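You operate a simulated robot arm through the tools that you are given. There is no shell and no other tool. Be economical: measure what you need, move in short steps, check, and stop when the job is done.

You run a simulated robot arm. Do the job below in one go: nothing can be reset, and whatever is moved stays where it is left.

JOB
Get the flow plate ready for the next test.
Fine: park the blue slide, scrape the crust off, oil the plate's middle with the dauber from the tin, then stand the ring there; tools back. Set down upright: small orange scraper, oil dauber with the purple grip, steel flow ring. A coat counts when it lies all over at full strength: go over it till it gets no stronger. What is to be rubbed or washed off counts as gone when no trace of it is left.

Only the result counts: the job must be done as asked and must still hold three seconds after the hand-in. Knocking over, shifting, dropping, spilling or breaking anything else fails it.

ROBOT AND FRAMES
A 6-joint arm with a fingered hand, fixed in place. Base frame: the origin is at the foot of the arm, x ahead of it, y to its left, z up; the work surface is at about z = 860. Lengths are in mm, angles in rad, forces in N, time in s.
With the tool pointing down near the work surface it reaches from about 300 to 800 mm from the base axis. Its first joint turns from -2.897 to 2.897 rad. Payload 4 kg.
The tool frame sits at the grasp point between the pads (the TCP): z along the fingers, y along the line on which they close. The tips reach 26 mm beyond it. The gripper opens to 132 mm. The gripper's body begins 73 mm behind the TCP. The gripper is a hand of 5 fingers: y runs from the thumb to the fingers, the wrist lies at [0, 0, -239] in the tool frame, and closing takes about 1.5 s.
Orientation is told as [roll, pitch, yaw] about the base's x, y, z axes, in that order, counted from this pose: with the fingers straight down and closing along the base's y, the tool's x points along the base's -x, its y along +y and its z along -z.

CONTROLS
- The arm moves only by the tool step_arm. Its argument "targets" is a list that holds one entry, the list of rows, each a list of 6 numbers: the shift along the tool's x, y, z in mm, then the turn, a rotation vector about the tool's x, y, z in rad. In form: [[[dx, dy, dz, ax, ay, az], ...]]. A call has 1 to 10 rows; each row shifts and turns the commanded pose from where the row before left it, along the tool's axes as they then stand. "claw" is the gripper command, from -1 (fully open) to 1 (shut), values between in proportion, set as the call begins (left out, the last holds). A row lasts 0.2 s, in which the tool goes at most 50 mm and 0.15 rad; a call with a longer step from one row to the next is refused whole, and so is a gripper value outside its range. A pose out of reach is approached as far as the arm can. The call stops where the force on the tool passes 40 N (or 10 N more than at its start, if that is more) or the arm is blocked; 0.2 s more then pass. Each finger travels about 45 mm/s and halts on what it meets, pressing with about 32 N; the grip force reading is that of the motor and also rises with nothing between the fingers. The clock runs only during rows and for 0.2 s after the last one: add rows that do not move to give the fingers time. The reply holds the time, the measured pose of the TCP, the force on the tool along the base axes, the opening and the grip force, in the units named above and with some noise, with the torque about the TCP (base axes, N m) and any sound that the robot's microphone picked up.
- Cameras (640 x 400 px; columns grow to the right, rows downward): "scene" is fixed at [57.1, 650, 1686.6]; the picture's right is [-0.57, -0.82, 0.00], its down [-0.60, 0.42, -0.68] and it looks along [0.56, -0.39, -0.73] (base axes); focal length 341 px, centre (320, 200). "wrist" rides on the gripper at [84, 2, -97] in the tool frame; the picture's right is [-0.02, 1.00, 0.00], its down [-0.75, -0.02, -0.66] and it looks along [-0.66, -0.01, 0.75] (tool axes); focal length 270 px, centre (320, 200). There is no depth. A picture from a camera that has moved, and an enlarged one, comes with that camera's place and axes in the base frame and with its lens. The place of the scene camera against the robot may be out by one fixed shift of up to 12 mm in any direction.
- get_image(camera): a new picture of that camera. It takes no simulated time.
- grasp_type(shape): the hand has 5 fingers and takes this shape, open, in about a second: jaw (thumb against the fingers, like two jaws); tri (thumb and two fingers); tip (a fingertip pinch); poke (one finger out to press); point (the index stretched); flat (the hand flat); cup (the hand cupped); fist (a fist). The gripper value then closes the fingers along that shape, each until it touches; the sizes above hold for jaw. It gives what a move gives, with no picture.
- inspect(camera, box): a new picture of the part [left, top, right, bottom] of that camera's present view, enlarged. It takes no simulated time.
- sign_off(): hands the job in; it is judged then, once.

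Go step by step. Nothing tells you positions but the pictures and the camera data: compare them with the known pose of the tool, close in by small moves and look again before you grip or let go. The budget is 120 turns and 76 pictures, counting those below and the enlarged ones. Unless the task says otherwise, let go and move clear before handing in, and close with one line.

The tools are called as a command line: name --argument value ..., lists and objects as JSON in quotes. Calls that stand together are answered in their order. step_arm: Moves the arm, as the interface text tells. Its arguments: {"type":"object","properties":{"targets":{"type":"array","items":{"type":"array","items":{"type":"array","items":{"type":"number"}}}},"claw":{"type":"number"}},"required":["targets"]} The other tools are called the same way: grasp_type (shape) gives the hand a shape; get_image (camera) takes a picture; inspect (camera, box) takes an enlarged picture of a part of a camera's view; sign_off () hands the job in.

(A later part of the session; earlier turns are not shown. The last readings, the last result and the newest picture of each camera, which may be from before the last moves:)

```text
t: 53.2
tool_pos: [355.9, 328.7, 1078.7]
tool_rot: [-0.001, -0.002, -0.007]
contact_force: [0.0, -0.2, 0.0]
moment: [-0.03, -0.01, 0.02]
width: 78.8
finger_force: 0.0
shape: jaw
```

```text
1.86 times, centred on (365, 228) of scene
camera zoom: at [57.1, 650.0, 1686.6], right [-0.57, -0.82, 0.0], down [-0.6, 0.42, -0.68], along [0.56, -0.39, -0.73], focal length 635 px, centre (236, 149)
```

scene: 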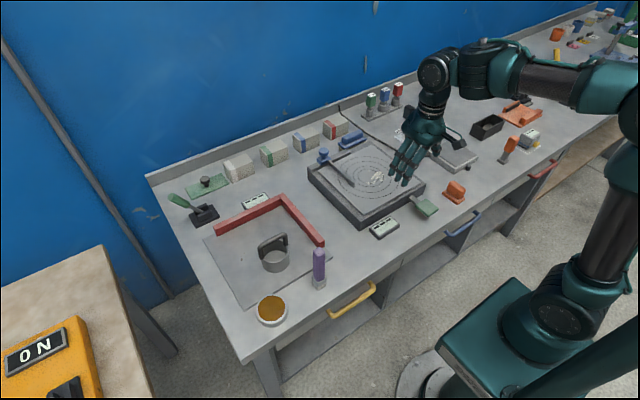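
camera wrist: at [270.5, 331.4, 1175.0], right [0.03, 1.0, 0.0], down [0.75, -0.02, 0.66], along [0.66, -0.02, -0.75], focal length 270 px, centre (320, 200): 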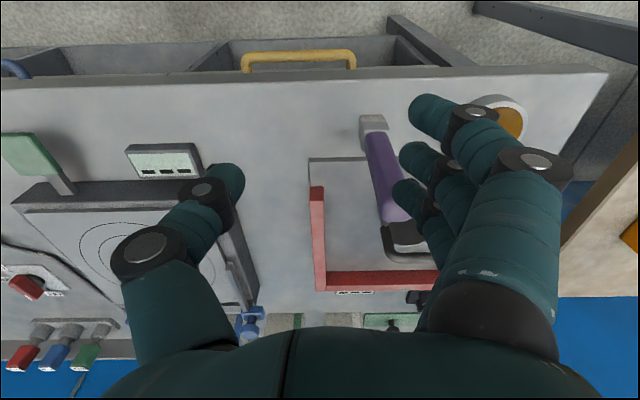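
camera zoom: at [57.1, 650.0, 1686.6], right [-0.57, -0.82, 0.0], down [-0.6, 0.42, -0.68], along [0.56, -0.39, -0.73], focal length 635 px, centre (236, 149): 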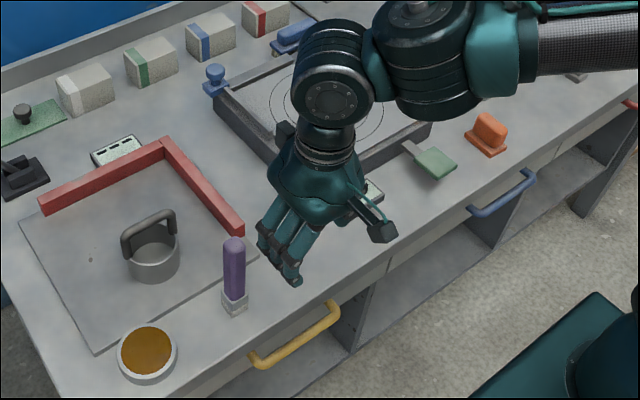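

The dauber stands at roughly (425, 390) with its top near z 1025, the tin near (425, 537). I move above the dauber for a better fix.

step_arm --targets '[[[-10, 30, -10, 0, 0, 0.007], [-25, 30, -10, 0, 0, 0], [0, 0, 0, 0, 0, 0]]]'

get_image --camera "wrist"

inspect --camera "scene" --box '[220, 210, 380, 335]'

```text
t: 54.0
tool_pos: [392.7, 389.5, 1098.0]
tool_rot: [-0.003, 0.0, -0.013]
contact_force: [0.1, 0.3, -0.3]
moment: [0.02, -0.02, 0.0]
width: 78.8
finger_force: 0.1
shape: jaw
```

```text
38 pictures are left
camera wrist: at [308.2, 390.6, 1194.4], right [0.03, 1.0, 0.0], down [0.75, -0.02, 0.66], along [0.66, -0.02, -0.75], focal length 270 px, centre (320, 200)
```

wrist: 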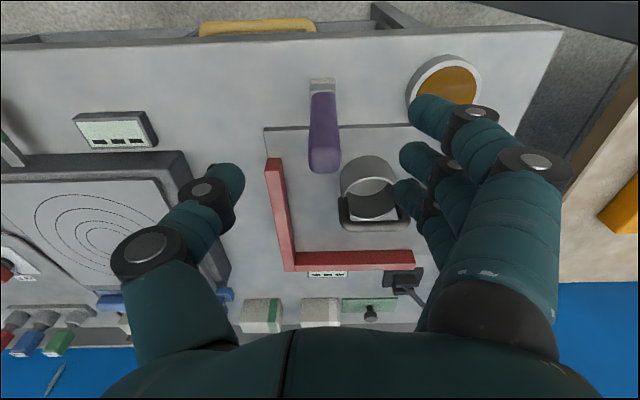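

```text
3.20 times, centred on (300, 272) of scene
camera zoom: at [57.1, 650.0, 1686.6], right [-0.57, -0.82, 0.0], down [-0.6, 0.42, -0.68], along [0.56, -0.39, -0.73], focal length 1092 px, centre (384, -32)
```

zoom: 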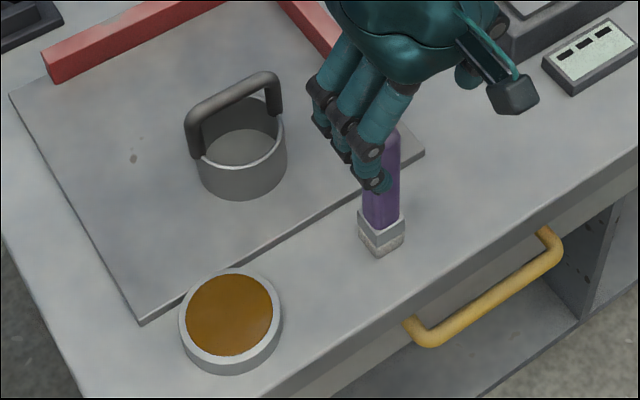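

Dauber axis at about (424, 390), top z ≈ 1020. I descend around the grip to z ≈ 970.

step_arm --targets '[[[-15, 0, 0, 0, 0, -0.013], [-16, 0, 10, 0, 0, 0], [0, 0, 25, 0, 0, 0], [0, 0, 0, 0, 0, 0]]]'

get_image --camera "wrist"

```text
t: 55.0
tool_pos: [424.4, 387.9, 1061.9]
tool_rot: [-0.001, -0.002, 0.0]
contact_force: [0.1, 0.3, -0.6]
moment: [0.03, 0.0, -0.01]
width: 78.8
finger_force: 0.0
shape: jaw
```

```text
36 pictures are left
camera wrist: at [339.0, 389.2, 1158.4], right [0.02, 1.0, 0.0], down [0.75, -0.01, 0.66], along [0.66, -0.01, -0.75], focal length 270 px, centre (320, 200)
```

wrist: 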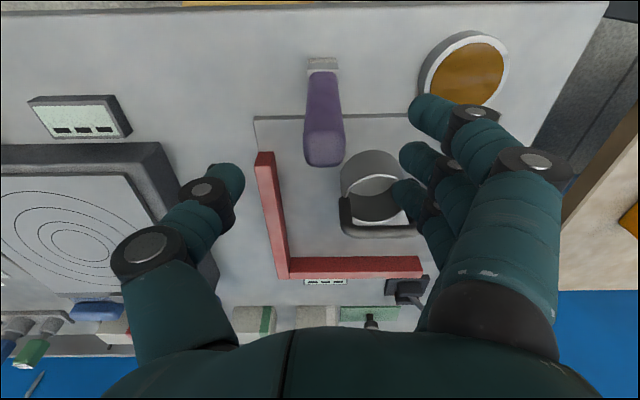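

step_arm --targets '[[[0, 2, 30, 0, 0, 0], [0, 0, 30, 0, 0, 0], [0, 0, 30, 0, 0, 0], [0, 0, 0, 0, 0, 0]]]'

step_arm --targets '[[[0, 0, 0, 0, 0, 0], [0, 0, 0, 0, 0, 0], [0, 0, 0, 0, 0, 0], [0, 0, 0, 0, 0, 0], [0, 0, 0, 0, 0, 0], [0, 0, 0, 0, 0, 0], [0, 0, 0, 0, 0, 0]]]' --claw 0.7

get_image --camera "wrist"

inspect --camera "scene" --box '[220, 210, 380, 335]'

```text
t: 56.0
tool_pos: [422.6, 388.9, 973.5]
tool_rot: [-0.002, -0.003, -0.001]
contact_force: [0.3, 0.0, 0.5]
moment: [0.03, 0.0, 0.0]
width: 78.7
finger_force: 0.1
shape: jaw
```

```text
t: 57.6
tool_pos: [422.7, 389.9, 974.9]
tool_rot: [-0.004, -0.001, 0.0]
contact_force: [-0.3, 0.6, 0.9]
moment: [0.16, 0.0, -0.03]
width: 9.5
finger_force: 31.7
shape: jaw
```

```text
35 pictures are left
camera wrist: at [337.6, 391.5, 1071.9], right [0.02, 1.0, 0.0], down [0.75, -0.01, 0.66], along [0.66, -0.01, -0.75], focal length 270 px, centre (320, 200)
```

wrist: 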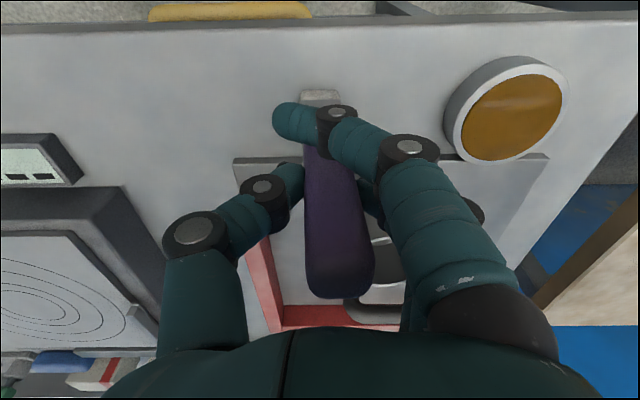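

```text
3.20 times, centred on (300, 272) of scene
camera zoom: at [57.1, 650.0, 1686.6], right [-0.57, -0.82, 0.0], down [-0.6, 0.42, -0.68], along [0.56, -0.39, -0.73], focal length 1092 px, centre (384, -32)
```

zoom: 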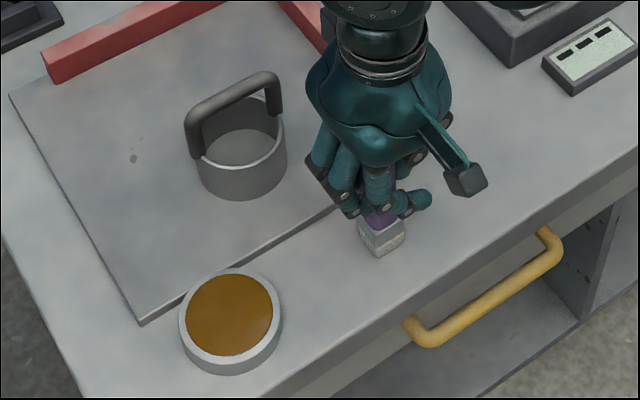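

Dauber held (home: 422.7, 389.9, 974.9). Lift and carry over the tin at about (425, 530).

step_arm --targets '[[[0, 0, -20, 0, 0, 0], [0, 0, -30, 0, 0, 0], [0, 0, -20, 0, 0, 0], [-1, 35, 0, 0, 0, 0], [-1, 35, 0, 0, 0, 0], [0, 35, 0, 0, 0, 0], [0, 35, 0, 0, 0, 0], [0, 0, 0, 0, 0, 0]]]'

get_image --camera "wrist"

inspect --camera "scene" --box '[220, 230, 350, 335]'

```text
t: 59.5
tool_pos: [425.3, 533.0, 1041.7]
tool_rot: [-0.004, -0.004, 0.0]
contact_force: [0.1, 0.0, -1.2]
moment: [-0.04, 0.02, 0.0]
width: 8.4
finger_force: 31.8
shape: jaw
```

```text
33 pictures are left
camera wrist: at [339.5, 533.0, 1139.3], right [0.02, 1.0, 0.0], down [0.75, -0.01, 0.66], along [0.66, -0.01, -0.75], focal length 270 px, centre (320, 200)
```

wrist: 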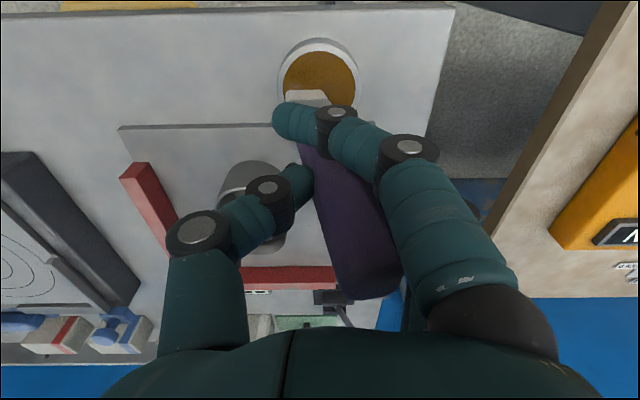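

```text
3.81 times, centred on (285, 282) of scene
camera zoom: at [57.1, 650.0, 1686.6], right [-0.57, -0.82, 0.0], down [-0.6, 0.42, -0.68], along [0.56, -0.39, -0.73], focal length 1300 px, centre (453, -114)
```

zoom: 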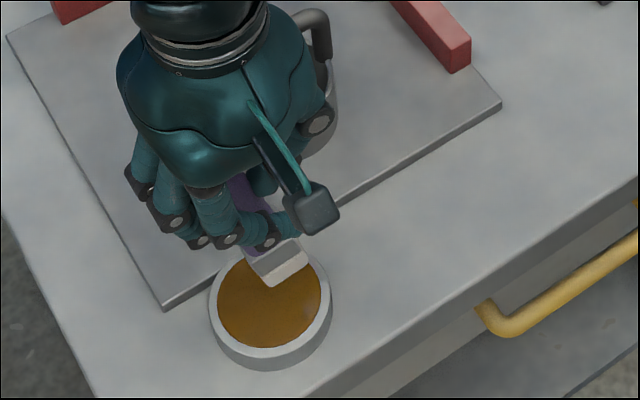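

The dauber swung a little in the grip (foot leaning toward -y, about 0.15 rad). I roll the hand to make it upright again and look.

step_arm --targets '[[[0, 0, 0, -0.07, 0, 0], [0, 0, 0, -0.07, 0, 0], [0, 0, 0, 0, 0, 0], [0, 0, 0, 0, 0, 0]]]'

inspect --camera "scene" --box '[220, 210, 350, 335]'

get_image --camera "wrist"

```text
t: 60.5
tool_pos: [424.1, 529.9, 1043.4]
tool_rot: [0.141, -0.001, 0.0]
contact_force: [0.0, 0.1, -1.1]
moment: [-0.03, 0.02, -0.01]
width: 8.4
finger_force: 32.1
shape: jaw
```

```text
3.20 times, centred on (285, 272) of scene
camera zoom: at [57.1, 650.0, 1686.6], right [-0.57, -0.82, 0.0], down [-0.6, 0.42, -0.68], along [0.56, -0.39, -0.73], focal length 1092 px, centre (432, -32)
```

zoom: 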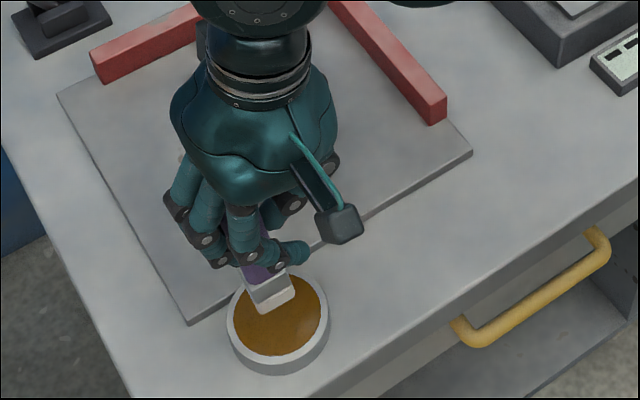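

```text
30 pictures are left
camera wrist: at [339.3, 517.8, 1139.0], right [0.02, 0.99, 0.14], down [0.75, -0.11, 0.65], along [0.66, 0.09, -0.75], focal length 270 px, centre (320, 200)
```

wrist: 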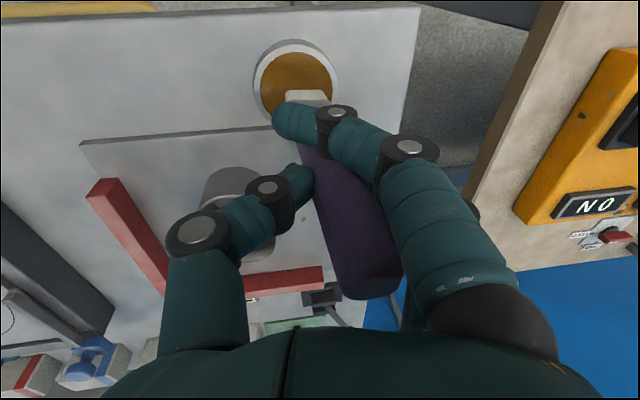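

inspect --camera "scene" --box '[255, 270, 315, 310]'

inspect --camera "wrist" --box '[240, 30, 420, 310]'

```text
10.00 times, centred on (285, 290) of scene
camera zoom: at [57.1, 650.0, 1686.6], right [-0.57, -0.82, 0.0], down [-0.6, 0.42, -0.68], along [0.56, -0.39, -0.73], focal length 3413 px, centre (670, -700)
```

zoom: 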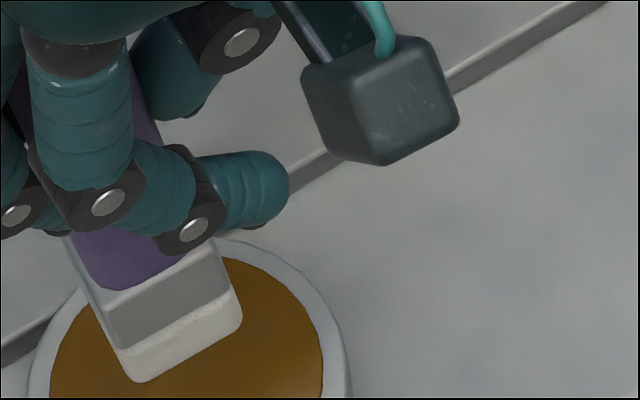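

```text
1.43 times, centred on (330, 170) of wrist
camera zoom: at [339.3, 517.8, 1139.0], right [0.02, 0.99, 0.14], down [0.75, -0.11, 0.65], along [0.66, 0.09, -0.75], focal length 386 px, centre (306, 243)
```

zoom: 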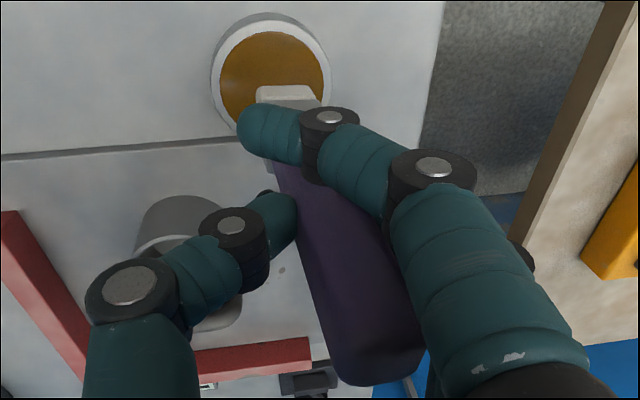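

Now level, with the foot centred over the tin. I lower it straight into the oil.

step_arm --targets '[[[0, -2.8, 19.8, 0, 0, 0], [0, -2.8, 19.8, 0, 0, 0], [0, -1.4, 9.9, 0, 0, 0], [0, -0.7, 5, 0, 0, 0], [0, -0.4, 3, 0, 0, 0], [0, -0.4, 3, 0, 0, 0], [0, -0.3, 2, 0, 0, 0], [0, 0, 0, 0, 0, 0]]]'

inspect --camera "scene" --box '[235, 250, 335, 335]'

```text
t: 61.5
tool_pos: [425.5, 531.2, 993.8]
tool_rot: [0.15, -0.014, 0.001]
contact_force: [-1.0, -1.9, 9.9]
moment: [0.02, -0.09, -0.01]
width: 10.0
finger_force: 31.9
shape: jaw
stopped in row 5: the force on the tool passed its limit (the readings are from after the stop); the commanded pose is now the measured one
```

```text
4.71 times, centred on (285, 292) of scene
camera zoom: at [57.1, 650.0, 1686.6], right [-0.57, -0.82, 0.0], down [-0.6, 0.42, -0.68], along [0.56, -0.39, -0.73], focal length 1606 px, centre (485, -235)
```

zoom: 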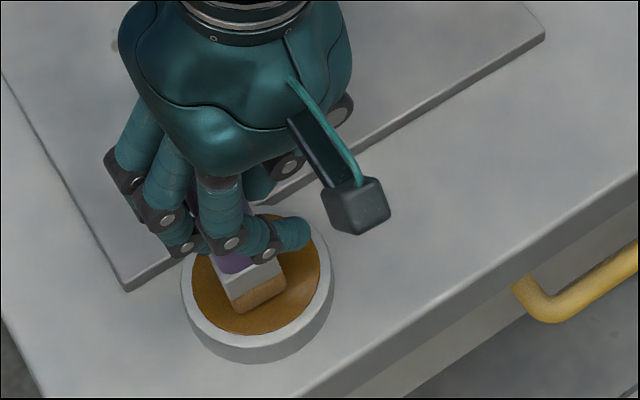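

The pad touched the oil and is coated. Lift out and carry to the plate along the front edge.

step_arm --targets '[[[0, 0, 0, 0, 0, 0], [0, 0, 0, 0, 0, 0], [0, 1.4, -9.9, 0, 0, 0], [0, 4.2, -29.7, 0, 0, 0], [0, 5.6, -39.6, 0, 0, 0], [0, -30, -4.3, 0, 0, 0], [0, -47.5, -6.8, 0, 0, 0], [0, -47.5, -6.8, 0, 0, 0], [0, -47.5, -6.8, 0, 0, 0], [0, -47.5, -6.8, 0, 0, 0]]]'

step_arm --targets '[[[-10, -47.5, -6.8, 0, 0, 0], [-10, -47.5, -6.8, 0, 0, 0], [-20, -44, -6.3, 0, 0, 0], [-30, -39, -5.6, 0, 0, 0], [-30, -39, -5.6, 0, 0, 0], [-35, -30, -4.3, 0, 0, 0], [-35, -15, -2.1, 0, 0, 0], [-20, 0, 0, 0, 0, 0], [0, 0, 0, 0, 0, 0]]]'

get_image --camera "wrist"

inspect --camera "scene" --box '[290, 60, 490, 235]'

```text
t: 63.7
tool_pos: [424.3, 309.5, 1073.5]
tool_rot: [0.147, -0.006, 0.001]
contact_force: [1.0, 0.6, -1.0]
moment: [0.0, -0.03, 0.01]
width: 9.8
finger_force: 32.4
shape: jaw
```

```text
t: 65.7
tool_pos: [614.3, 40.7, 1072.9]
tool_rot: [0.147, -0.008, 0.003]
contact_force: [0.2, 0.9, -1.8]
moment: [-0.03, -0.01, -0.01]
width: 9.8
finger_force: 32.3
shape: jaw
```

```text
26 pictures are left
camera wrist: at [528.4, 29.6, 1168.0], right [0.02, 0.99, 0.15], down [0.75, -0.11, 0.65], along [0.66, 0.1, -0.74], focal length 270 px, centre (320, 200)
```

wrist: 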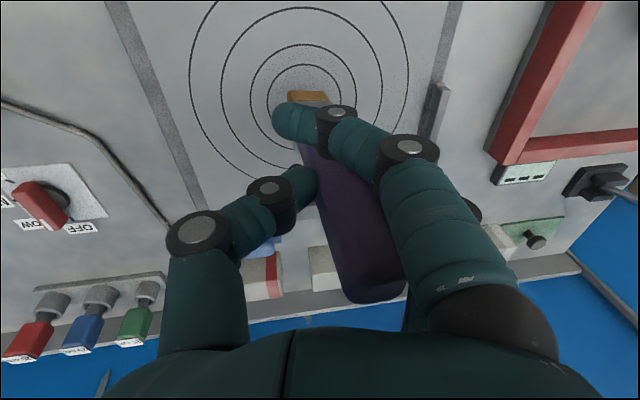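

```text
2.29 times, centred on (390, 148) of scene
camera zoom: at [57.1, 650.0, 1686.6], right [-0.57, -0.82, 0.0], down [-0.6, 0.42, -0.68], along [0.56, -0.39, -0.73], focal length 780 px, centre (160, 320)
```

zoom: 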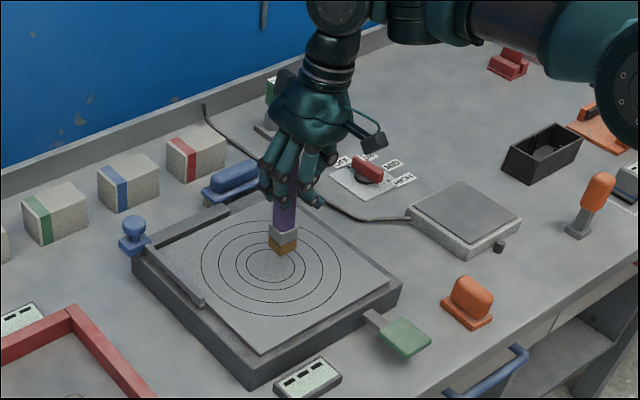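

The dauber is upright over the plate and the ring centre is at about (627, 50). I move to the corner of the middle zone and lower to contact.

step_arm --targets '[[[25, -29, -4.3, 0, 0, 0], [0, -2.6, 17.8, 0, 0, 0], [0, -2.3, 15.8, 0, 0, 0], [0, -0.3, 2, 0, 0, 0], [0, -0.3, 2, 0, 0, 0], [0, -0.3, 2, 0, 0, 0], [0, -0.3, 2, 0, 0, 0], [0, -0.3, 2, 0, 0, 0]]]'

```text
t: 67.5
tool_pos: [590.5, 14.2, 1028.8]
tool_rot: [0.145, -0.01, 0.001]
contact_force: [-3.6, -1.2, 21.3]
moment: [0.28, 0.03, 0.07]
width: 9.6
finger_force: 31.1
shape: jaw
```

In contact. Stroke back and forth in five lines across the middle.

step_arm --targets '[[[0, 12, 1.3, 0, 0, 0], [0, 12, 1.8, 0, 0, 0], [0, 12, 1.8, 0, 0, 0], [0, 12, 1.8, 0, 0, 0], [0, 12, 1.8, 0, 0, 0], [0, 8, 1.2, 0, 0, 0], [-9, 0, 0, 0, 0, 0], [-9, 0, 0, 0, 0, 0]]]'

step_arm --targets '[[[0, -12, -1.8, 0, 0, 0], [0, -12, -1.8, 0, 0, 0], [0, -12, -1.8, 0, 0, 0], [0, -12, -1.8, 0, 0, 0], [0, -12, -1.8, 0, 0, 0], [0, -8, -1.2, 0, 0, 0], [-9, 0, 0, 0, 0, 0], [-9, 0, 0, 0, 0, 0]]]'

inspect --camera "scene" --box '[300, 110, 440, 215]'

```text
t: 69.3
tool_pos: [607.5, 82.5, 1027.5]
tool_rot: [0.146, -0.009, 0.002]
contact_force: [-11.0, -3.9, 37.1]
moment: [0.15, 0.82, 0.1]
width: 12.5
finger_force: 32.0
shape: jaw
```

```text
t: 71.1
tool_pos: [626.7, 12.9, 1028.3]
tool_rot: [0.145, -0.007, 0.0]
contact_force: [-2.8, -0.5, 7.7]
moment: [0.24, 0.16, 0.1]
width: 9.5
finger_force: 31.5
shape: jaw
```

```text
3.81 times, centred on (370, 162) of scene
camera zoom: at [57.1, 650.0, 1686.6], right [-0.57, -0.82, 0.0], down [-0.6, 0.42, -0.68], along [0.56, -0.39, -0.73], focal length 1300 px, centre (130, 343)
```

zoom: 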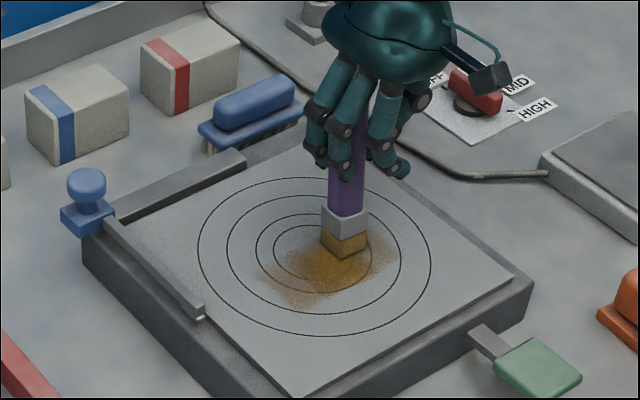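

Oil is going on. Continue with the rest of the lines.

step_arm --targets '[[[0, 12, 1.8, 0, 0, 0], [0, 12, 1.8, 0, 0, 0], [0, 12, 1.8, 0, 0, 0], [0, 12, 1.8, 0, 0, 0], [0, 12, 1.8, 0, 0, 0], [0, 8, 1.2, 0, 0, 0], [-9, 0, 0, 0, 0, 0], [-9, 0, 0, 0, 0, 0]]]'

step_arm --targets '[[[0, -12, -1.8, 0, 0, 0], [0, -12, -1.8, 0, 0, 0], [0, -12, -1.8, 0, 0, 0], [0, -12, -1.8, 0, 0, 0], [0, -12, -1.8, 0, 0, 0], [0, -8, -1.2, 0, 0, 0], [-9, 0, 0, 0, 0, 0], [-5, 0, 0, 0, 0, 0]]]'

step_arm --targets '[[[0, 12, 1.8, 0, 0, 0], [0, 12, 1.8, 0, 0, 0], [0, 12, 1.8, 0, 0, 0], [0, 12, 1.8, 0, 0, 0], [0, 12, 1.8, 0, 0, 0], [0, 8, 1.2, 0, 0, 0], [9, 0, 0, 0, 0, 0]]]'

inspect --camera "scene" --box '[300, 110, 440, 215]'

```text
t: 72.9
tool_pos: [645.3, 82.5, 1029.4]
tool_rot: [0.146, -0.007, -0.002]
contact_force: [-2.8, -0.6, 8.9]
moment: [0.22, 0.12, 0.05]
width: 9.5
finger_force: 32.3
shape: jaw
```

```text
t: 74.7
tool_pos: [659.2, 13.8, 1027.8]
tool_rot: [0.145, -0.009, 0.0]
contact_force: [-0.7, -0.2, 0.0]
moment: [0.05, 0.05, 0.02]
width: 9.6
finger_force: 32.2
shape: jaw
```

```text
t: 76.3
tool_pos: [650.3, 81.6, 1028.2]
tool_rot: [0.148, -0.009, 0.002]
contact_force: [1.4, 0.5, 5.2]
moment: [0.12, -0.29, -0.07]
width: 9.7
finger_force: 32.2
shape: jaw
```

```text
3.81 times, centred on (370, 162) of scene
camera zoom: at [57.1, 650.0, 1686.6], right [-0.57, -0.82, 0.0], down [-0.6, 0.42, -0.68], along [0.56, -0.39, -0.73], focal length 1300 px, centre (130, 343)
```

zoom: 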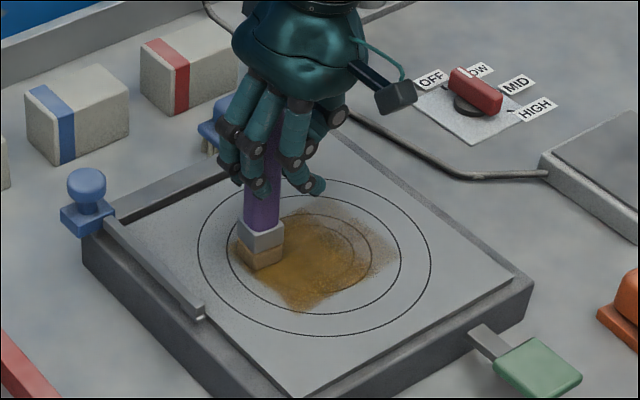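

The first coat is on but the pad is running dry. I go back to the tin for more oil.

step_arm --targets '[[[0, 3, -20, 0, 0, 0], [0, 3.6, -24.7, 0, 0, 0], [38, 25, 3.7, 0, 0, 0], [38, 25, 3.7, 0, 0, 0], [38, 25, 3.7, 0, 0, 0], [38, 25, 3.7, 0, 0, 0], [38, 25, 3.7, 0, 0, 0], [35, 25, 3.7, 0, 0, 0], [0, 47.5, 7, 0, 0, 0], [0, 47.5, 7, 0, 0, 0]]]'

step_arm --targets '[[[0, 47.5, 7, 0, 0, 0], [0, 47.5, 7, 0, 0, 0], [0, 47.5, 7, 0, 0, 0], [0, 47.5, 7, 0, 0, 0], [0, 8, 1, 0, 0, 0], [0, 0, 0, 0, 0, 0]]]'

inspect --camera "scene" --box '[220, 210, 350, 335]'

inspect --camera "scene" --box '[330, 140, 420, 215]'

```text
t: 78.5
tool_pos: [425.0, 330.3, 1073.6]
tool_rot: [0.147, -0.008, 0.0]
contact_force: [0.3, 0.0, -0.5]
moment: [-0.01, 0.01, 0.01]
width: 9.1
finger_force: 31.7
shape: jaw
```

```text
t: 79.9
tool_pos: [423.7, 529.8, 1072.7]
tool_rot: [0.149, -0.008, 0.0]
contact_force: [0.3, -0.2, -0.5]
moment: [-0.01, 0.03, -0.04]
width: 9.2
finger_force: 32.1
shape: jaw
```

```text
3.20 times, centred on (285, 272) of scene
camera zoom: at [57.1, 650.0, 1686.6], right [-0.57, -0.82, 0.0], down [-0.6, 0.42, -0.68], along [0.56, -0.39, -0.73], focal length 1092 px, centre (432, -32)
```

zoom: 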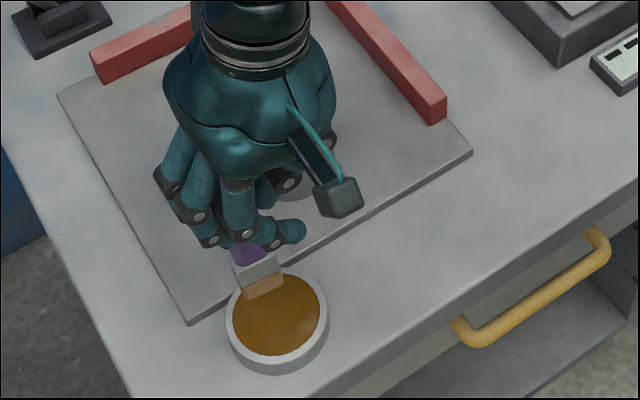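

```text
5.33 times, centred on (375, 178) of scene
camera zoom: at [57.1, 650.0, 1686.6], right [-0.57, -0.82, 0.0], down [-0.6, 0.42, -0.68], along [0.56, -0.39, -0.73], focal length 1820 px, centre (27, 320)
```

zoom: 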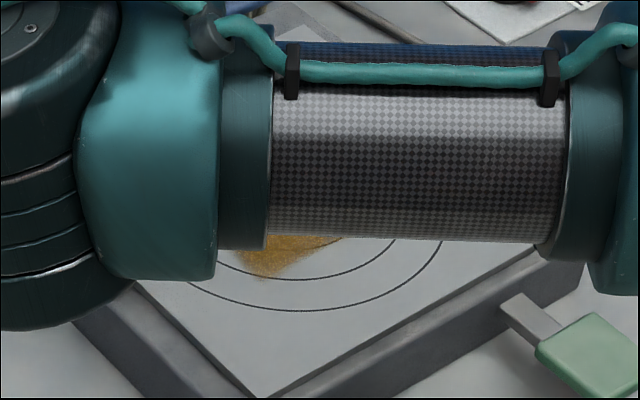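

step_arm --targets '[[[0, -4.4, 29.7, 0, 0, 0], [0, -4.4, 29.7, 0, 0, 0], [0, -1.8, 12, 0, 0, 0], [0, -0.3, 2.5, 0, 0, 0], [0, -0.3, 2.5, 0, 0, 0], [0, 0, 0, 0, 0, 0]]]'

inspect --camera "scene" --box '[235, 250, 335, 335]'

```text
t: 81.3
tool_pos: [425.7, 530.1, 994.3]
tool_rot: [0.145, -0.008, 0.002]
contact_force: [0.3, 0.1, -1.4]
moment: [-0.01, 0.03, -0.01]
width: 9.2
finger_force: 31.9
shape: jaw
```

```text
4.71 times, centred on (285, 292) of scene
camera zoom: at [57.1, 650.0, 1686.6], right [-0.57, -0.82, 0.0], down [-0.6, 0.42, -0.68], along [0.56, -0.39, -0.73], focal length 1606 px, centre (485, -235)
```

zoom: 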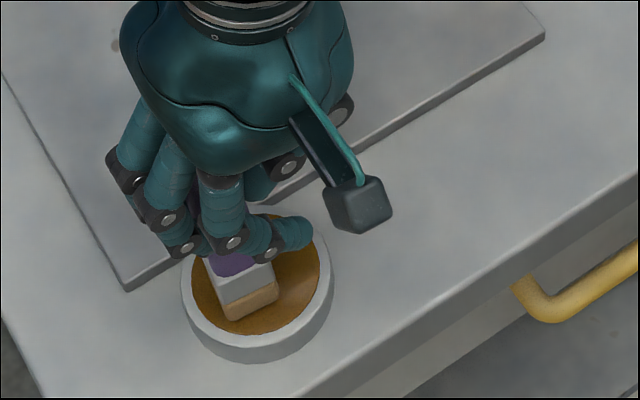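

Not touching yet; a few millimetres further, then back to the plate.

step_arm --targets '[[[0, -0.3, 2, 0, 0, 0], [0, -0.3, 2, 0, 0, 0], [0, -0.3, 2, 0, 0, 0], [0, 0, 0, 0, 0, 0], [0, 0, 0, 0, 0, 0]]]'

inspect --camera "scene" --box '[235, 250, 335, 335]'

```text
t: 82.5
tool_pos: [424.4, 529.9, 990.5]
tool_rot: [0.15, -0.011, 0.002]
contact_force: [-3.3, -2.6, 29.9]
moment: [0.39, -0.26, 0.03]
width: 9.3
finger_force: 32.1
shape: jaw
```

```text
4.71 times, centred on (285, 292) of scene
camera zoom: at [57.1, 650.0, 1686.6], right [-0.57, -0.82, 0.0], down [-0.6, 0.42, -0.68], along [0.56, -0.39, -0.73], focal length 1606 px, centre (485, -235)
```

zoom: 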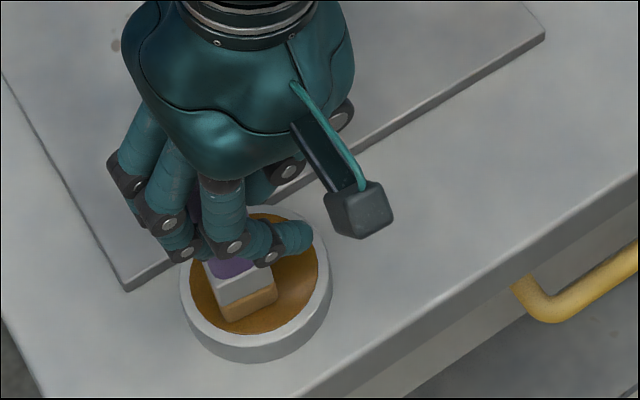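

step_arm --targets '[[[0, 1.4, -9.9, 0, 0, 0], [0, 4.4, -29.7, 0, 0, 0], [0, 6, -39.6, 0, 0, 0], [0, -30, -4.4, 0, 0, 0], [0, -47.5, -7, 0, 0, 0], [0, -47.5, -7, 0, 0, 0], [0, -47.5, -7, 0, 0, 0], [0, -47.5, -7, 0, 0, 0], [-10, -47.5, -7, 0, 0, 0], [-20, -44, -6.5, 0, 0, 0]]]'

step_arm --targets '[[[-20, -44, -6.5, 0, 0, 0], [-30, -39, -5.7, 0, 0, 0], [-30, -39, -5.7, 0, 0, 0], [-35, -30, -4.4, 0, 0, 0], [-15, -31, -4.6, 0, 0, 0], [0, -22, -3.3, 0, 0, 0], [0, 0, 0, 0, 0, 0]]]'

inspect --camera "scene" --box '[300, 80, 440, 215]'

```text
t: 84.7
tool_pos: [455.8, 217.0, 1067.9]
tool_rot: [0.147, -0.007, 0.001]
contact_force: [0.3, 0.4, -1.5]
moment: [0.0, 0.0, 0.01]
width: 8.9
finger_force: 31.8
shape: jaw
```

```text
t: 86.3
tool_pos: [584.5, 9.2, 1069.9]
tool_rot: [0.147, -0.005, 0.001]
contact_force: [-0.5, 0.4, -2.0]
moment: [-0.05, -0.03, -0.01]
width: 8.7
finger_force: 32.5
shape: jaw
```

```text
2.96 times, centred on (370, 148) of scene
camera zoom: at [57.1, 650.0, 1686.6], right [-0.57, -0.82, 0.0], down [-0.6, 0.42, -0.68], along [0.56, -0.39, -0.73], focal length 1011 px, centre (172, 356)
```

zoom: 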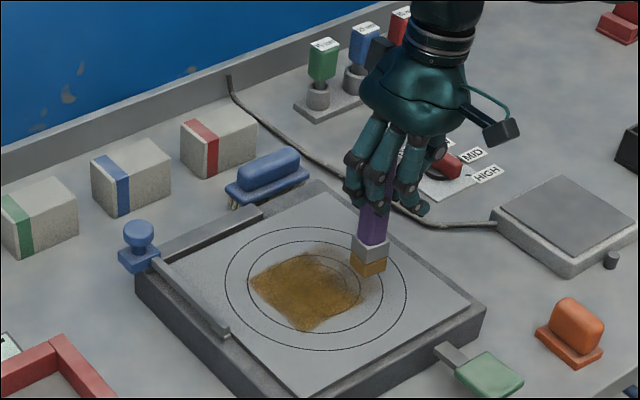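

Fresh oil on the pad. Lower and stroke along x this time.

step_arm --targets '[[[-4, -2.6, 17.8, 0, 0, 0], [0, -2.8, 18.8, 0, 0, 0], [0, 7, 2, 0, 0, 0], [0, -0.3, 2, 0, 0, 0], [0, -0.2, 1, 0, 0, 0]]]'

step_arm --targets '[[[-12, 0, 0, 0, 0, 0], [-12, 0, 0, 0, 0, 0], [-12, 0, 0, 0, 0, 0], [-12, 0, 0, 0, 0, 0], [-12, 0, 0, 0, 0, 0], [-12, 0, 0, 0, 0, 0], [0, 8.5, 1.25, 0, 0, 0], [0, 8.5, 1.25, 0, 0, 0]]]'

step_arm --targets '[[[12, 0, 0, 0, 0, 0], [12, 0, 0, 0, 0, 0], [12, 0, 0, 0, 0, 0], [12, 0, 0, 0, 0, 0], [12, 0, 0, 0, 0, 0], [12, 0, 0, 0, 0, 0], [0, 8.5, 1.25, 0, 0, 0], [0, 8.5, 1.25, 0, 0, 0]]]'

step_arm --targets '[[[-12, 0, 0, 0, 0, 0], [-12, 0, 0, 0, 0, 0], [-12, 0, 0, 0, 0, 0], [-12, 0, 0, 0, 0, 0], [-12, 0, 0, 0, 0, 0], [-12, 0, 0, 0, 0, 0], [0, 8.5, 1.25, 0, 0, 0], [0, 8.5, 1.25, 0, 0, 0]]]'

step_arm --targets '[[[12, 0, 0, 0, 0, 0], [12, 0, 0, 0, 0, 0], [12, 0, 0, 0, 0, 0], [12, 0, 0, 0, 0, 0], [12, 0, 0, 0, 0, 0], [12, 0, 0, 0, 0, 0], [0, 8.5, 1.25, 0, 0, 0], [0, 8.5, 1.25, 0, 0, 0]]]'

step_arm --targets '[[[-12, 0, 0, 0, 0, 0], [-12, 0, 0, 0, 0, 0], [-12, 0, 0, 0, 0, 0], [-12, 0, 0, 0, 0, 0], [-12, 0, 0, 0, 0, 0], [-12, 0, 0, 0, 0, 0]]]'

inspect --camera "scene" --box '[300, 110, 440, 215]'

```text
t: 87.5
tool_pos: [588.2, 16.3, 1029.2]
tool_rot: [0.146, -0.006, 0.002]
contact_force: [0.1, 0.7, -1.5]
moment: [-0.03, -0.03, 0.02]
width: 8.9
finger_force: 32.0
shape: jaw
```

```text
t: 89.3
tool_pos: [660.2, 31.8, 1029.3]
tool_rot: [0.146, -0.007, -0.001]
contact_force: [-0.1, 0.8, -0.9]
moment: [-0.03, -0.01, -0.04]
width: 8.5
finger_force: 32.2
shape: jaw
```

```text
t: 91.1
tool_pos: [589.7, 49.0, 1029.0]
tool_rot: [0.147, -0.008, 0.002]
contact_force: [0.7, -0.1, -0.9]
moment: [-0.03, 0.03, 0.01]
width: 8.6
finger_force: 31.7
shape: jaw
```

```text
t: 92.9
tool_pos: [660.2, 66.2, 1030.7]
tool_rot: [0.147, -0.009, -0.001]
contact_force: [-0.5, 0.2, -1.0]
moment: [-0.03, 0.02, 0.02]
width: 8.7
finger_force: 31.9
shape: jaw
```

```text
t: 94.7
tool_pos: [589.1, 83.3, 1028.5]
tool_rot: [0.146, -0.008, 0.002]
contact_force: [0.6, -0.9, -1.4]
moment: [-0.07, 0.02, -0.01]
width: 8.8
finger_force: 32.2
shape: jaw
```

```text
t: 96.1
tool_pos: [661.3, 83.5, 1029.1]
tool_rot: [0.148, -0.008, 0.002]
contact_force: [-0.6, 0.7, -1.5]
moment: [-0.02, 0.02, 0.02]
width: 8.9
finger_force: 31.9
shape: jaw
```

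```text
3.81 times, centred on (370, 162) of scene
camera zoom: at [57.1, 650.0, 1686.6], right [-0.57, -0.82, 0.0], down [-0.6, 0.42, -0.68], along [0.56, -0.39, -0.73], focal length 1300 px, centre (130, 343)
```

zoom: 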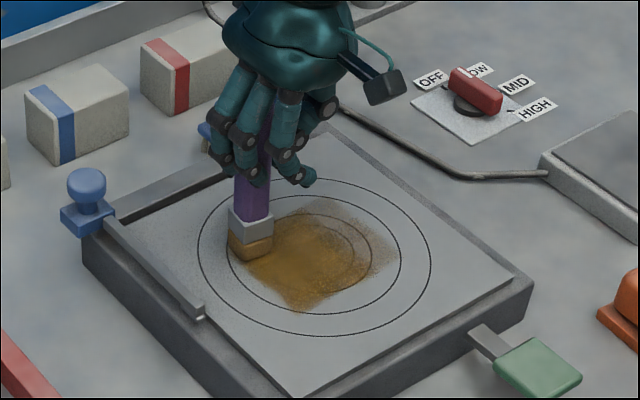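

I was just above the surface. Lower to real contact and repeat the strokes.

step_arm --targets '[[[0, -0.2, 1.5, 0, 0, 0], [0, -0.2, 1.5, 0, 0, 0], [0, -0.15, 1, 0, 0, 0], [0, 0, 0, 0, 0, 0]]]'

```text
t: 97.1
tool_pos: [660.2, 83.4, 1027.8]
tool_rot: [0.148, -0.011, -0.001]
contact_force: [-2.1, -1.2, 16.7]
moment: [0.19, -0.1, 0.03]
width: 8.8
finger_force: 31.9
shape: jaw
```

step_arm --targets '[[[12, 0, 0, 0, 0, 0], [12, 0, 0, 0, 0, 0], [12, 0, 0, 0, 0, 0], [12, 0, 0, 0, 0, 0], [12, 0, 0, 0, 0, 0], [12, 0, 0, 0, 0, 0], [0, -8.5, -1.25, 0, 0, 0], [0, -8.5, -1.25, 0, 0, 0]]]'

step_arm --targets '[[[-12, 0, 0, 0, 0, 0], [-12, 0, 0, 0, 0, 0], [-12, 0, 0, 0, 0, 0], [-12, 0, 0, 0, 0, 0], [-12, 0, 0, 0, 0, 0], [-12, 0, 0, 0, 0, 0], [0, -8.5, -1.25, 0, 0, 0], [0, -8.5, -1.25, 0, 0, 0]]]'

step_arm --targets '[[[12, 0, 0, 0, 0, 0], [12, 0, 0, 0, 0, 0], [12, 0, 0, 0, 0, 0], [12, 0, 0, 0, 0, 0], [12, 0, 0, 0, 0, 0], [12, 0, 0, 0, 0, 0], [0, -8.5, -1.25, 0, 0, 0], [0, -8.5, -1.25, 0, 0, 0]]]'

step_arm --targets '[[[-12, 0, 0, 0, 0, 0], [-12, 0, 0, 0, 0, 0], [-12, 0, 0, 0, 0, 0], [-12, 0, 0, 0, 0, 0], [-12, 0, 0, 0, 0, 0], [-12, 0, 0, 0, 0, 0], [0, -8.5, -1.25, 0, 0, 0], [0, -8.5, -1.25, 0, 0, 0]]]'

step_arm --targets '[[[12, 0, 0, 0, 0, 0], [12, 0, 0, 0, 0, 0], [12, 0, 0, 0, 0, 0], [12, 0, 0, 0, 0, 0], [12, 0, 0, 0, 0, 0], [12, 0, 0, 0, 0, 0]]]'

inspect --camera "scene" --box '[300, 110, 440, 215]'

```text
t: 98.9
tool_pos: [587.4, 66.9, 1025.6]
tool_rot: [0.147, -0.007, 0.001]
contact_force: [-0.2, 4.6, 12.8]
moment: [0.43, -0.12, 0.11]
width: 8.4
finger_force: 32.4
shape: jaw
```

```text
t: 100.7
tool_pos: [661.0, 49.8, 1027.0]
tool_rot: [0.145, -0.007, -0.001]
contact_force: [-0.7, -0.1, -1.9]
moment: [-0.05, -0.01, 0.01]
width: 8.1
finger_force: 32.0
shape: jaw
```

```text
t: 102.5
tool_pos: [589.1, 32.8, 1025.6]
tool_rot: [0.146, -0.009, 0.002]
contact_force: [-0.1, 1.5, 1.7]
moment: [0.09, -0.02, -0.01]
width: 7.6
finger_force: 31.8
shape: jaw
```

```text
t: 104.3
tool_pos: [660.1, 15.6, 1026.1]
tool_rot: [0.146, -0.008, 0.001]
contact_force: [0.1, 1.1, 3.3]
moment: [0.12, -0.08, 0.04]
width: 7.8
finger_force: 32.1
shape: jaw
```

```text
t: 105.7
tool_pos: [588.4, 15.9, 1024.2]
tool_rot: [0.145, -0.009, 0.002]
contact_force: [2.4, 0.0, 5.9]
moment: [0.02, -0.17, -0.01]
width: 7.5
finger_force: 31.7
shape: jaw
```

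```text
3.81 times, centred on (370, 162) of scene
camera zoom: at [57.1, 650.0, 1686.6], right [-0.57, -0.82, 0.0], down [-0.6, 0.42, -0.68], along [0.56, -0.39, -0.73], focal length 1300 px, centre (130, 343)
```

zoom: 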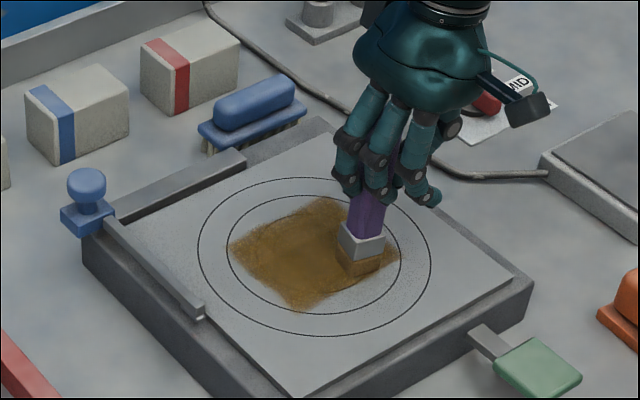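

Much stronger coat. One more pass along y, slightly firmer.

step_arm --targets '[[[0, 12, 2.3, 0, 0, 0], [0, 12, 1.8, 0, 0, 0], [0, 12, 1.8, 0, 0, 0], [0, 12, 1.8, 0, 0, 0], [0, 12, 1.8, 0, 0, 0], [0, 8, 1.2, 0, 0, 0], [-9, 0, 0, 0, 0, 0], [-9, 0, 0, 0, 0, 0]]]'

step_arm --targets '[[[0, -12, -1.8, 0, 0, 0], [0, -12, -1.8, 0, 0, 0], [0, -12, -1.8, 0, 0, 0], [0, -12, -1.8, 0, 0, 0], [0, -12, -1.8, 0, 0, 0], [0, -8, -1.2, 0, 0, 0], [-9, 0, 0, 0, 0, 0], [-9, 0, 0, 0, 0, 0]]]'

step_arm --targets '[[[0, 12, 1.9, 0, 0, 0], [0, 12, 1.9, 0, 0, 0], [0, 12, 1.9, 0, 0, 0], [0, 12, 1.8, 0, 0, 0], [0, 12, 1.8, 0, 0, 0], [0, 8, 1.2, 0, 0, 0], [-9, 0, 0, 0, 0, 0], [-9, 0, 0, 0, 0, 0]]]'

step_arm --targets '[[[0, -12, -1.7, 0, 0, 0], [0, -12, -1.7, 0, 0, 0], [0, -12, -1.7, 0, 0, 0], [0, -12, -1.8, 0, 0, 0], [0, -12, -1.8, 0, 0, 0], [0, -8, -1.2, 0, 0, 0], [-9, 0, 0, 0, 0, 0], [-7, 0, 0, 0, 0, 0]]]'

step_arm --targets '[[[0, 12, 1.9, 0, 0, 0], [0, 12, 1.9, 0, 0, 0], [0, 12, 1.9, 0, 0, 0], [0, 12, 1.8, 0, 0, 0], [0, 12, 1.8, 0, 0, 0], [0, 8, 1.2, 0, 0, 0]]]'

inspect --camera "scene" --box '[300, 110, 440, 215]'

```text
t: 107.5
tool_pos: [604.9, 84.8, 1024.4]
tool_rot: [0.147, -0.007, 0.003]
contact_force: [-7.1, 1.4, 18.1]
moment: [0.07, 0.31, 0.02]
width: 8.5
finger_force: 31.5
shape: jaw
```

```text
t: 109.3
tool_pos: [623.6, 16.2, 1024.8]
tool_rot: [0.144, -0.007, 0.0]
contact_force: [-5.0, 0.8, 15.5]
moment: [0.15, 0.37, 0.06]
width: 8.4
finger_force: 32.4
shape: jaw
```

```text
t: 111.1
tool_pos: [641.8, 84.4, 1023.9]
tool_rot: [0.147, -0.009, 0.002]
contact_force: [-3.1, 1.1, 12.9]
moment: [0.0, 0.18, 0.01]
width: 8.2
finger_force: 32.0
shape: jaw
```

```text
t: 112.9
tool_pos: [658.6, 16.3, 1024.9]
tool_rot: [0.147, -0.01, 0.001]
contact_force: [-1.0, 1.0, 2.3]
moment: [0.0, 0.07, 0.0]
width: 8.0
finger_force: 31.6
shape: jaw
```

```text
t: 114.3
tool_pos: [657.8, 84.4, 1025.1]
tool_rot: [0.146, -0.007, 0.0]
contact_force: [0.3, -1.2, 1.5]
moment: [-0.11, -0.04, -0.01]
width: 7.8
finger_force: 31.6
shape: jaw
```

```text
3.81 times, centred on (370, 162) of scene
camera zoom: at [57.1, 650.0, 1686.6], right [-0.57, -0.82, 0.0], down [-0.6, 0.42, -0.68], along [0.56, -0.39, -0.73], focal length 1300 px, centre (130, 343)
```

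zoom: 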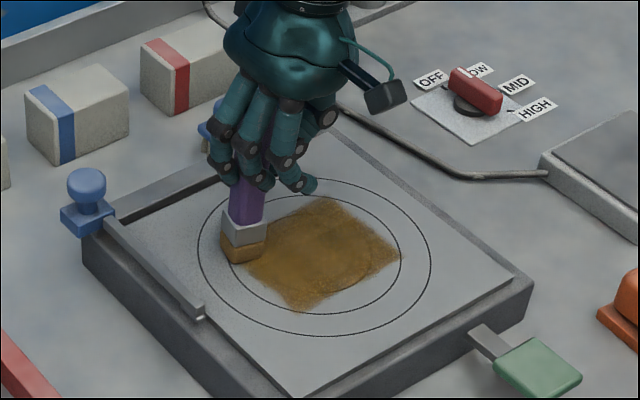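

The coat is fuller. To be sure it reaches full strength I re-dip once more and go over it again.

step_arm --targets '[[[0, 3, -20, 0, 0, 0], [0, 4.1, -27.7, 0, 0, 0], [38, 25, 3.7, 0, 0, 0], [38, 25, 3.7, 0, 0, 0], [38, 25, 3.7, 0, 0, 0], [38, 25, 3.7, 0, 0, 0], [38, 25, 3.7, 0, 0, 0], [43, 20, 3, 0, 0, 0], [0, 47.5, 7, 0, 0, 0], [0, 47.5, 7, 0, 0, 0]]]'

step_arm --targets '[[[0, 47.5, 7, 0, 0, 0], [0, 47.5, 7, 0, 0, 0], [0, 47.5, 7, 0, 0, 0], [0, 47.5, 7, 0, 0, 0], [0, 11, 1.6, 0, 0, 0], [0, -4.4, 29.7, 0, 0, 0], [0, 0, 0, 0, 0, 0]]]'

get_image --camera "wrist"

inspect --camera "scene" --box '[235, 250, 335, 335]'

```text
t: 116.5
tool_pos: [422.8, 330.9, 1069.4]
tool_rot: [0.146, -0.008, -0.001]
contact_force: [0.6, -0.2, -1.2]
moment: [0.02, -0.01, 0.02]
width: 7.8
finger_force: 32.0
shape: jaw
```

```text
t: 118.1
tool_pos: [425.6, 530.9, 1040.1]
tool_rot: [0.147, -0.007, 0.002]
contact_force: [0.6, 0.1, -1.1]
moment: [-0.05, 0.03, -0.01]
width: 7.9
finger_force: 32.2
shape: jaw
```

```text
14 pictures are left
camera wrist: at [339.1, 518.1, 1135.5], right [0.02, 0.99, 0.15], down [0.75, -0.11, 0.65], along [0.66, 0.1, -0.74], focal length 270 px, centre (320, 200)
```

wrist: 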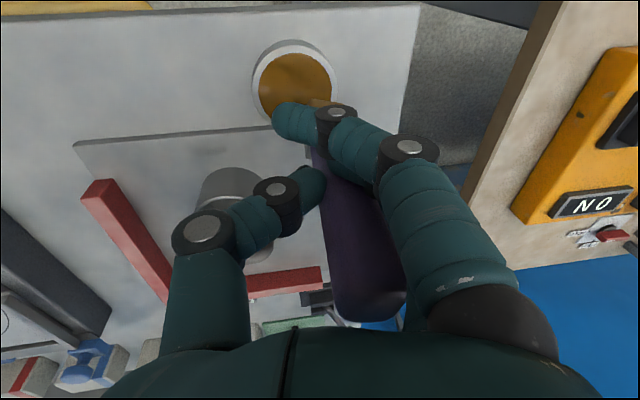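

```text
4.71 times, centred on (285, 292) of scene
camera zoom: at [57.1, 650.0, 1686.6], right [-0.57, -0.82, 0.0], down [-0.6, 0.42, -0.68], along [0.56, -0.39, -0.73], focal length 1606 px, centre (485, -235)
```

zoom: 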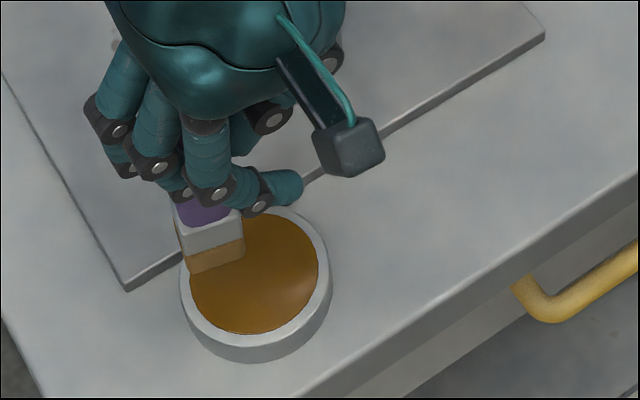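

The dauber straightened a bit in the hand, so the foot is off-centre over the tin. I reduce the roll and recentre.

step_arm --targets '[[[6, -11, 0, 0.08, 0, 0], [0, 0, 0, 0, 0, 0], [0, 0, 0, 0, 0, 0]]]'

inspect --camera "scene" --box '[235, 250, 335, 335]'

```text
t: 118.9
tool_pos: [418.8, 520.3, 1038.1]
tool_rot: [0.067, -0.007, -0.001]
contact_force: [0.3, 0.2, -1.7]
moment: [0.04, 0.04, 0.02]
width: 7.6
finger_force: 32.1
shape: jaw
```

```text
4.71 times, centred on (285, 292) of scene
camera zoom: at [57.1, 650.0, 1686.6], right [-0.57, -0.82, 0.0], down [-0.6, 0.42, -0.68], along [0.56, -0.39, -0.73], focal length 1606 px, centre (485, -235)
```

zoom: 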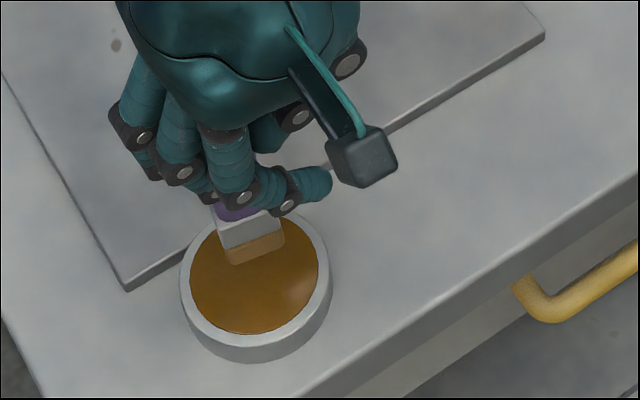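

Centred now. Lower into the oil until contact.

step_arm --targets '[[[0, -1.5, 22, 0, 0, 0], [0, -1.5, 21, 0, 0, 0], [0, -0.15, 2, 0, 0, 0], [0, -0.15, 2, 0, 0, 0], [0, -0.15, 2, 0, 0, 0], [0, -0.15, 2, 0, 0, 0], [0, -0.15, 2, 0, 0, 0], [0, 0, 0, 0, 0, 0]]]'

```text
t: 120.7
tool_pos: [419.2, 519.0, 986.5]
tool_rot: [0.07, -0.009, -0.001]
contact_force: [0.4, -5.5, 33.5]
moment: [0.34, -0.05, -0.02]
width: 9.0
finger_force: 32.4
shape: jaw
```

Dipped. Back to the plate.

step_arm --targets '[[[0, 0.7, -10, 0, 0, 0], [0, 2.5, -38, 0, 0, 0], [0, 2.5, -38, 0, 0, 0], [0, -40, -2.7, 0, 0, 0], [0, -48, -3.2, 0, 0, 0], [0, -48, -3.2, 0, 0, 0], [0, -48, -3.2, 0, 0, 0], [0, -48, -3.2, 0, 0, 0], [-10, -48, -3.2, 0, 0, 0], [-20, -44, -3, 0, 0, 0]]]'

step_arm --targets '[[[-20, -44, -3, 0, 0, 0], [-30, -39, -2.6, 0, 0, 0], [-30, -38, -2.5, 0, 0, 0], [-30, -30, -2, 0, 0, 0], [-27, -30, -2, 0, 0, 0], [0, -14, -1, 0, 0, 0], [0, -1.4, 20, 0, 0, 0], [0, -1.5, 22, 0, 0, 0], [0, 0, 0, 0, 0, 0]]]'

step_arm --targets '[[[0, -0.1, 1.5, 0, 0, 0], [0, -0.1, 1.5, 0, 0, 0], [0, -0.1, 1.5, 0, 0, 0], [0, -0.1, 1.5, 0, 0, 0], [0, 0, 0, 0, 0, 0]]]'

```text
t: 122.9
tool_pos: [449.8, 191.7, 1071.8]
tool_rot: [0.067, -0.007, 0.001]
contact_force: [0.5, 0.1, -1.1]
moment: [0.01, -0.03, 0.01]
width: 7.9
finger_force: 31.4
shape: jaw
```

```text
t: 124.9
tool_pos: [586.4, -2.5, 1030.7]
tool_rot: [0.066, -0.009, 0.003]
contact_force: [0.1, 0.3, -1.7]
moment: [-0.05, 0.01, 0.0]
width: 7.8
finger_force: 32.2
shape: jaw
```

```text
t: 126.1
tool_pos: [587.0, -1.1, 1025.1]
tool_rot: [0.068, -0.006, 0.001]
contact_force: [0.2, -0.3, -0.9]
moment: [-0.04, -0.03, -0.02]
width: 7.7
finger_force: 32.0
shape: jaw
```

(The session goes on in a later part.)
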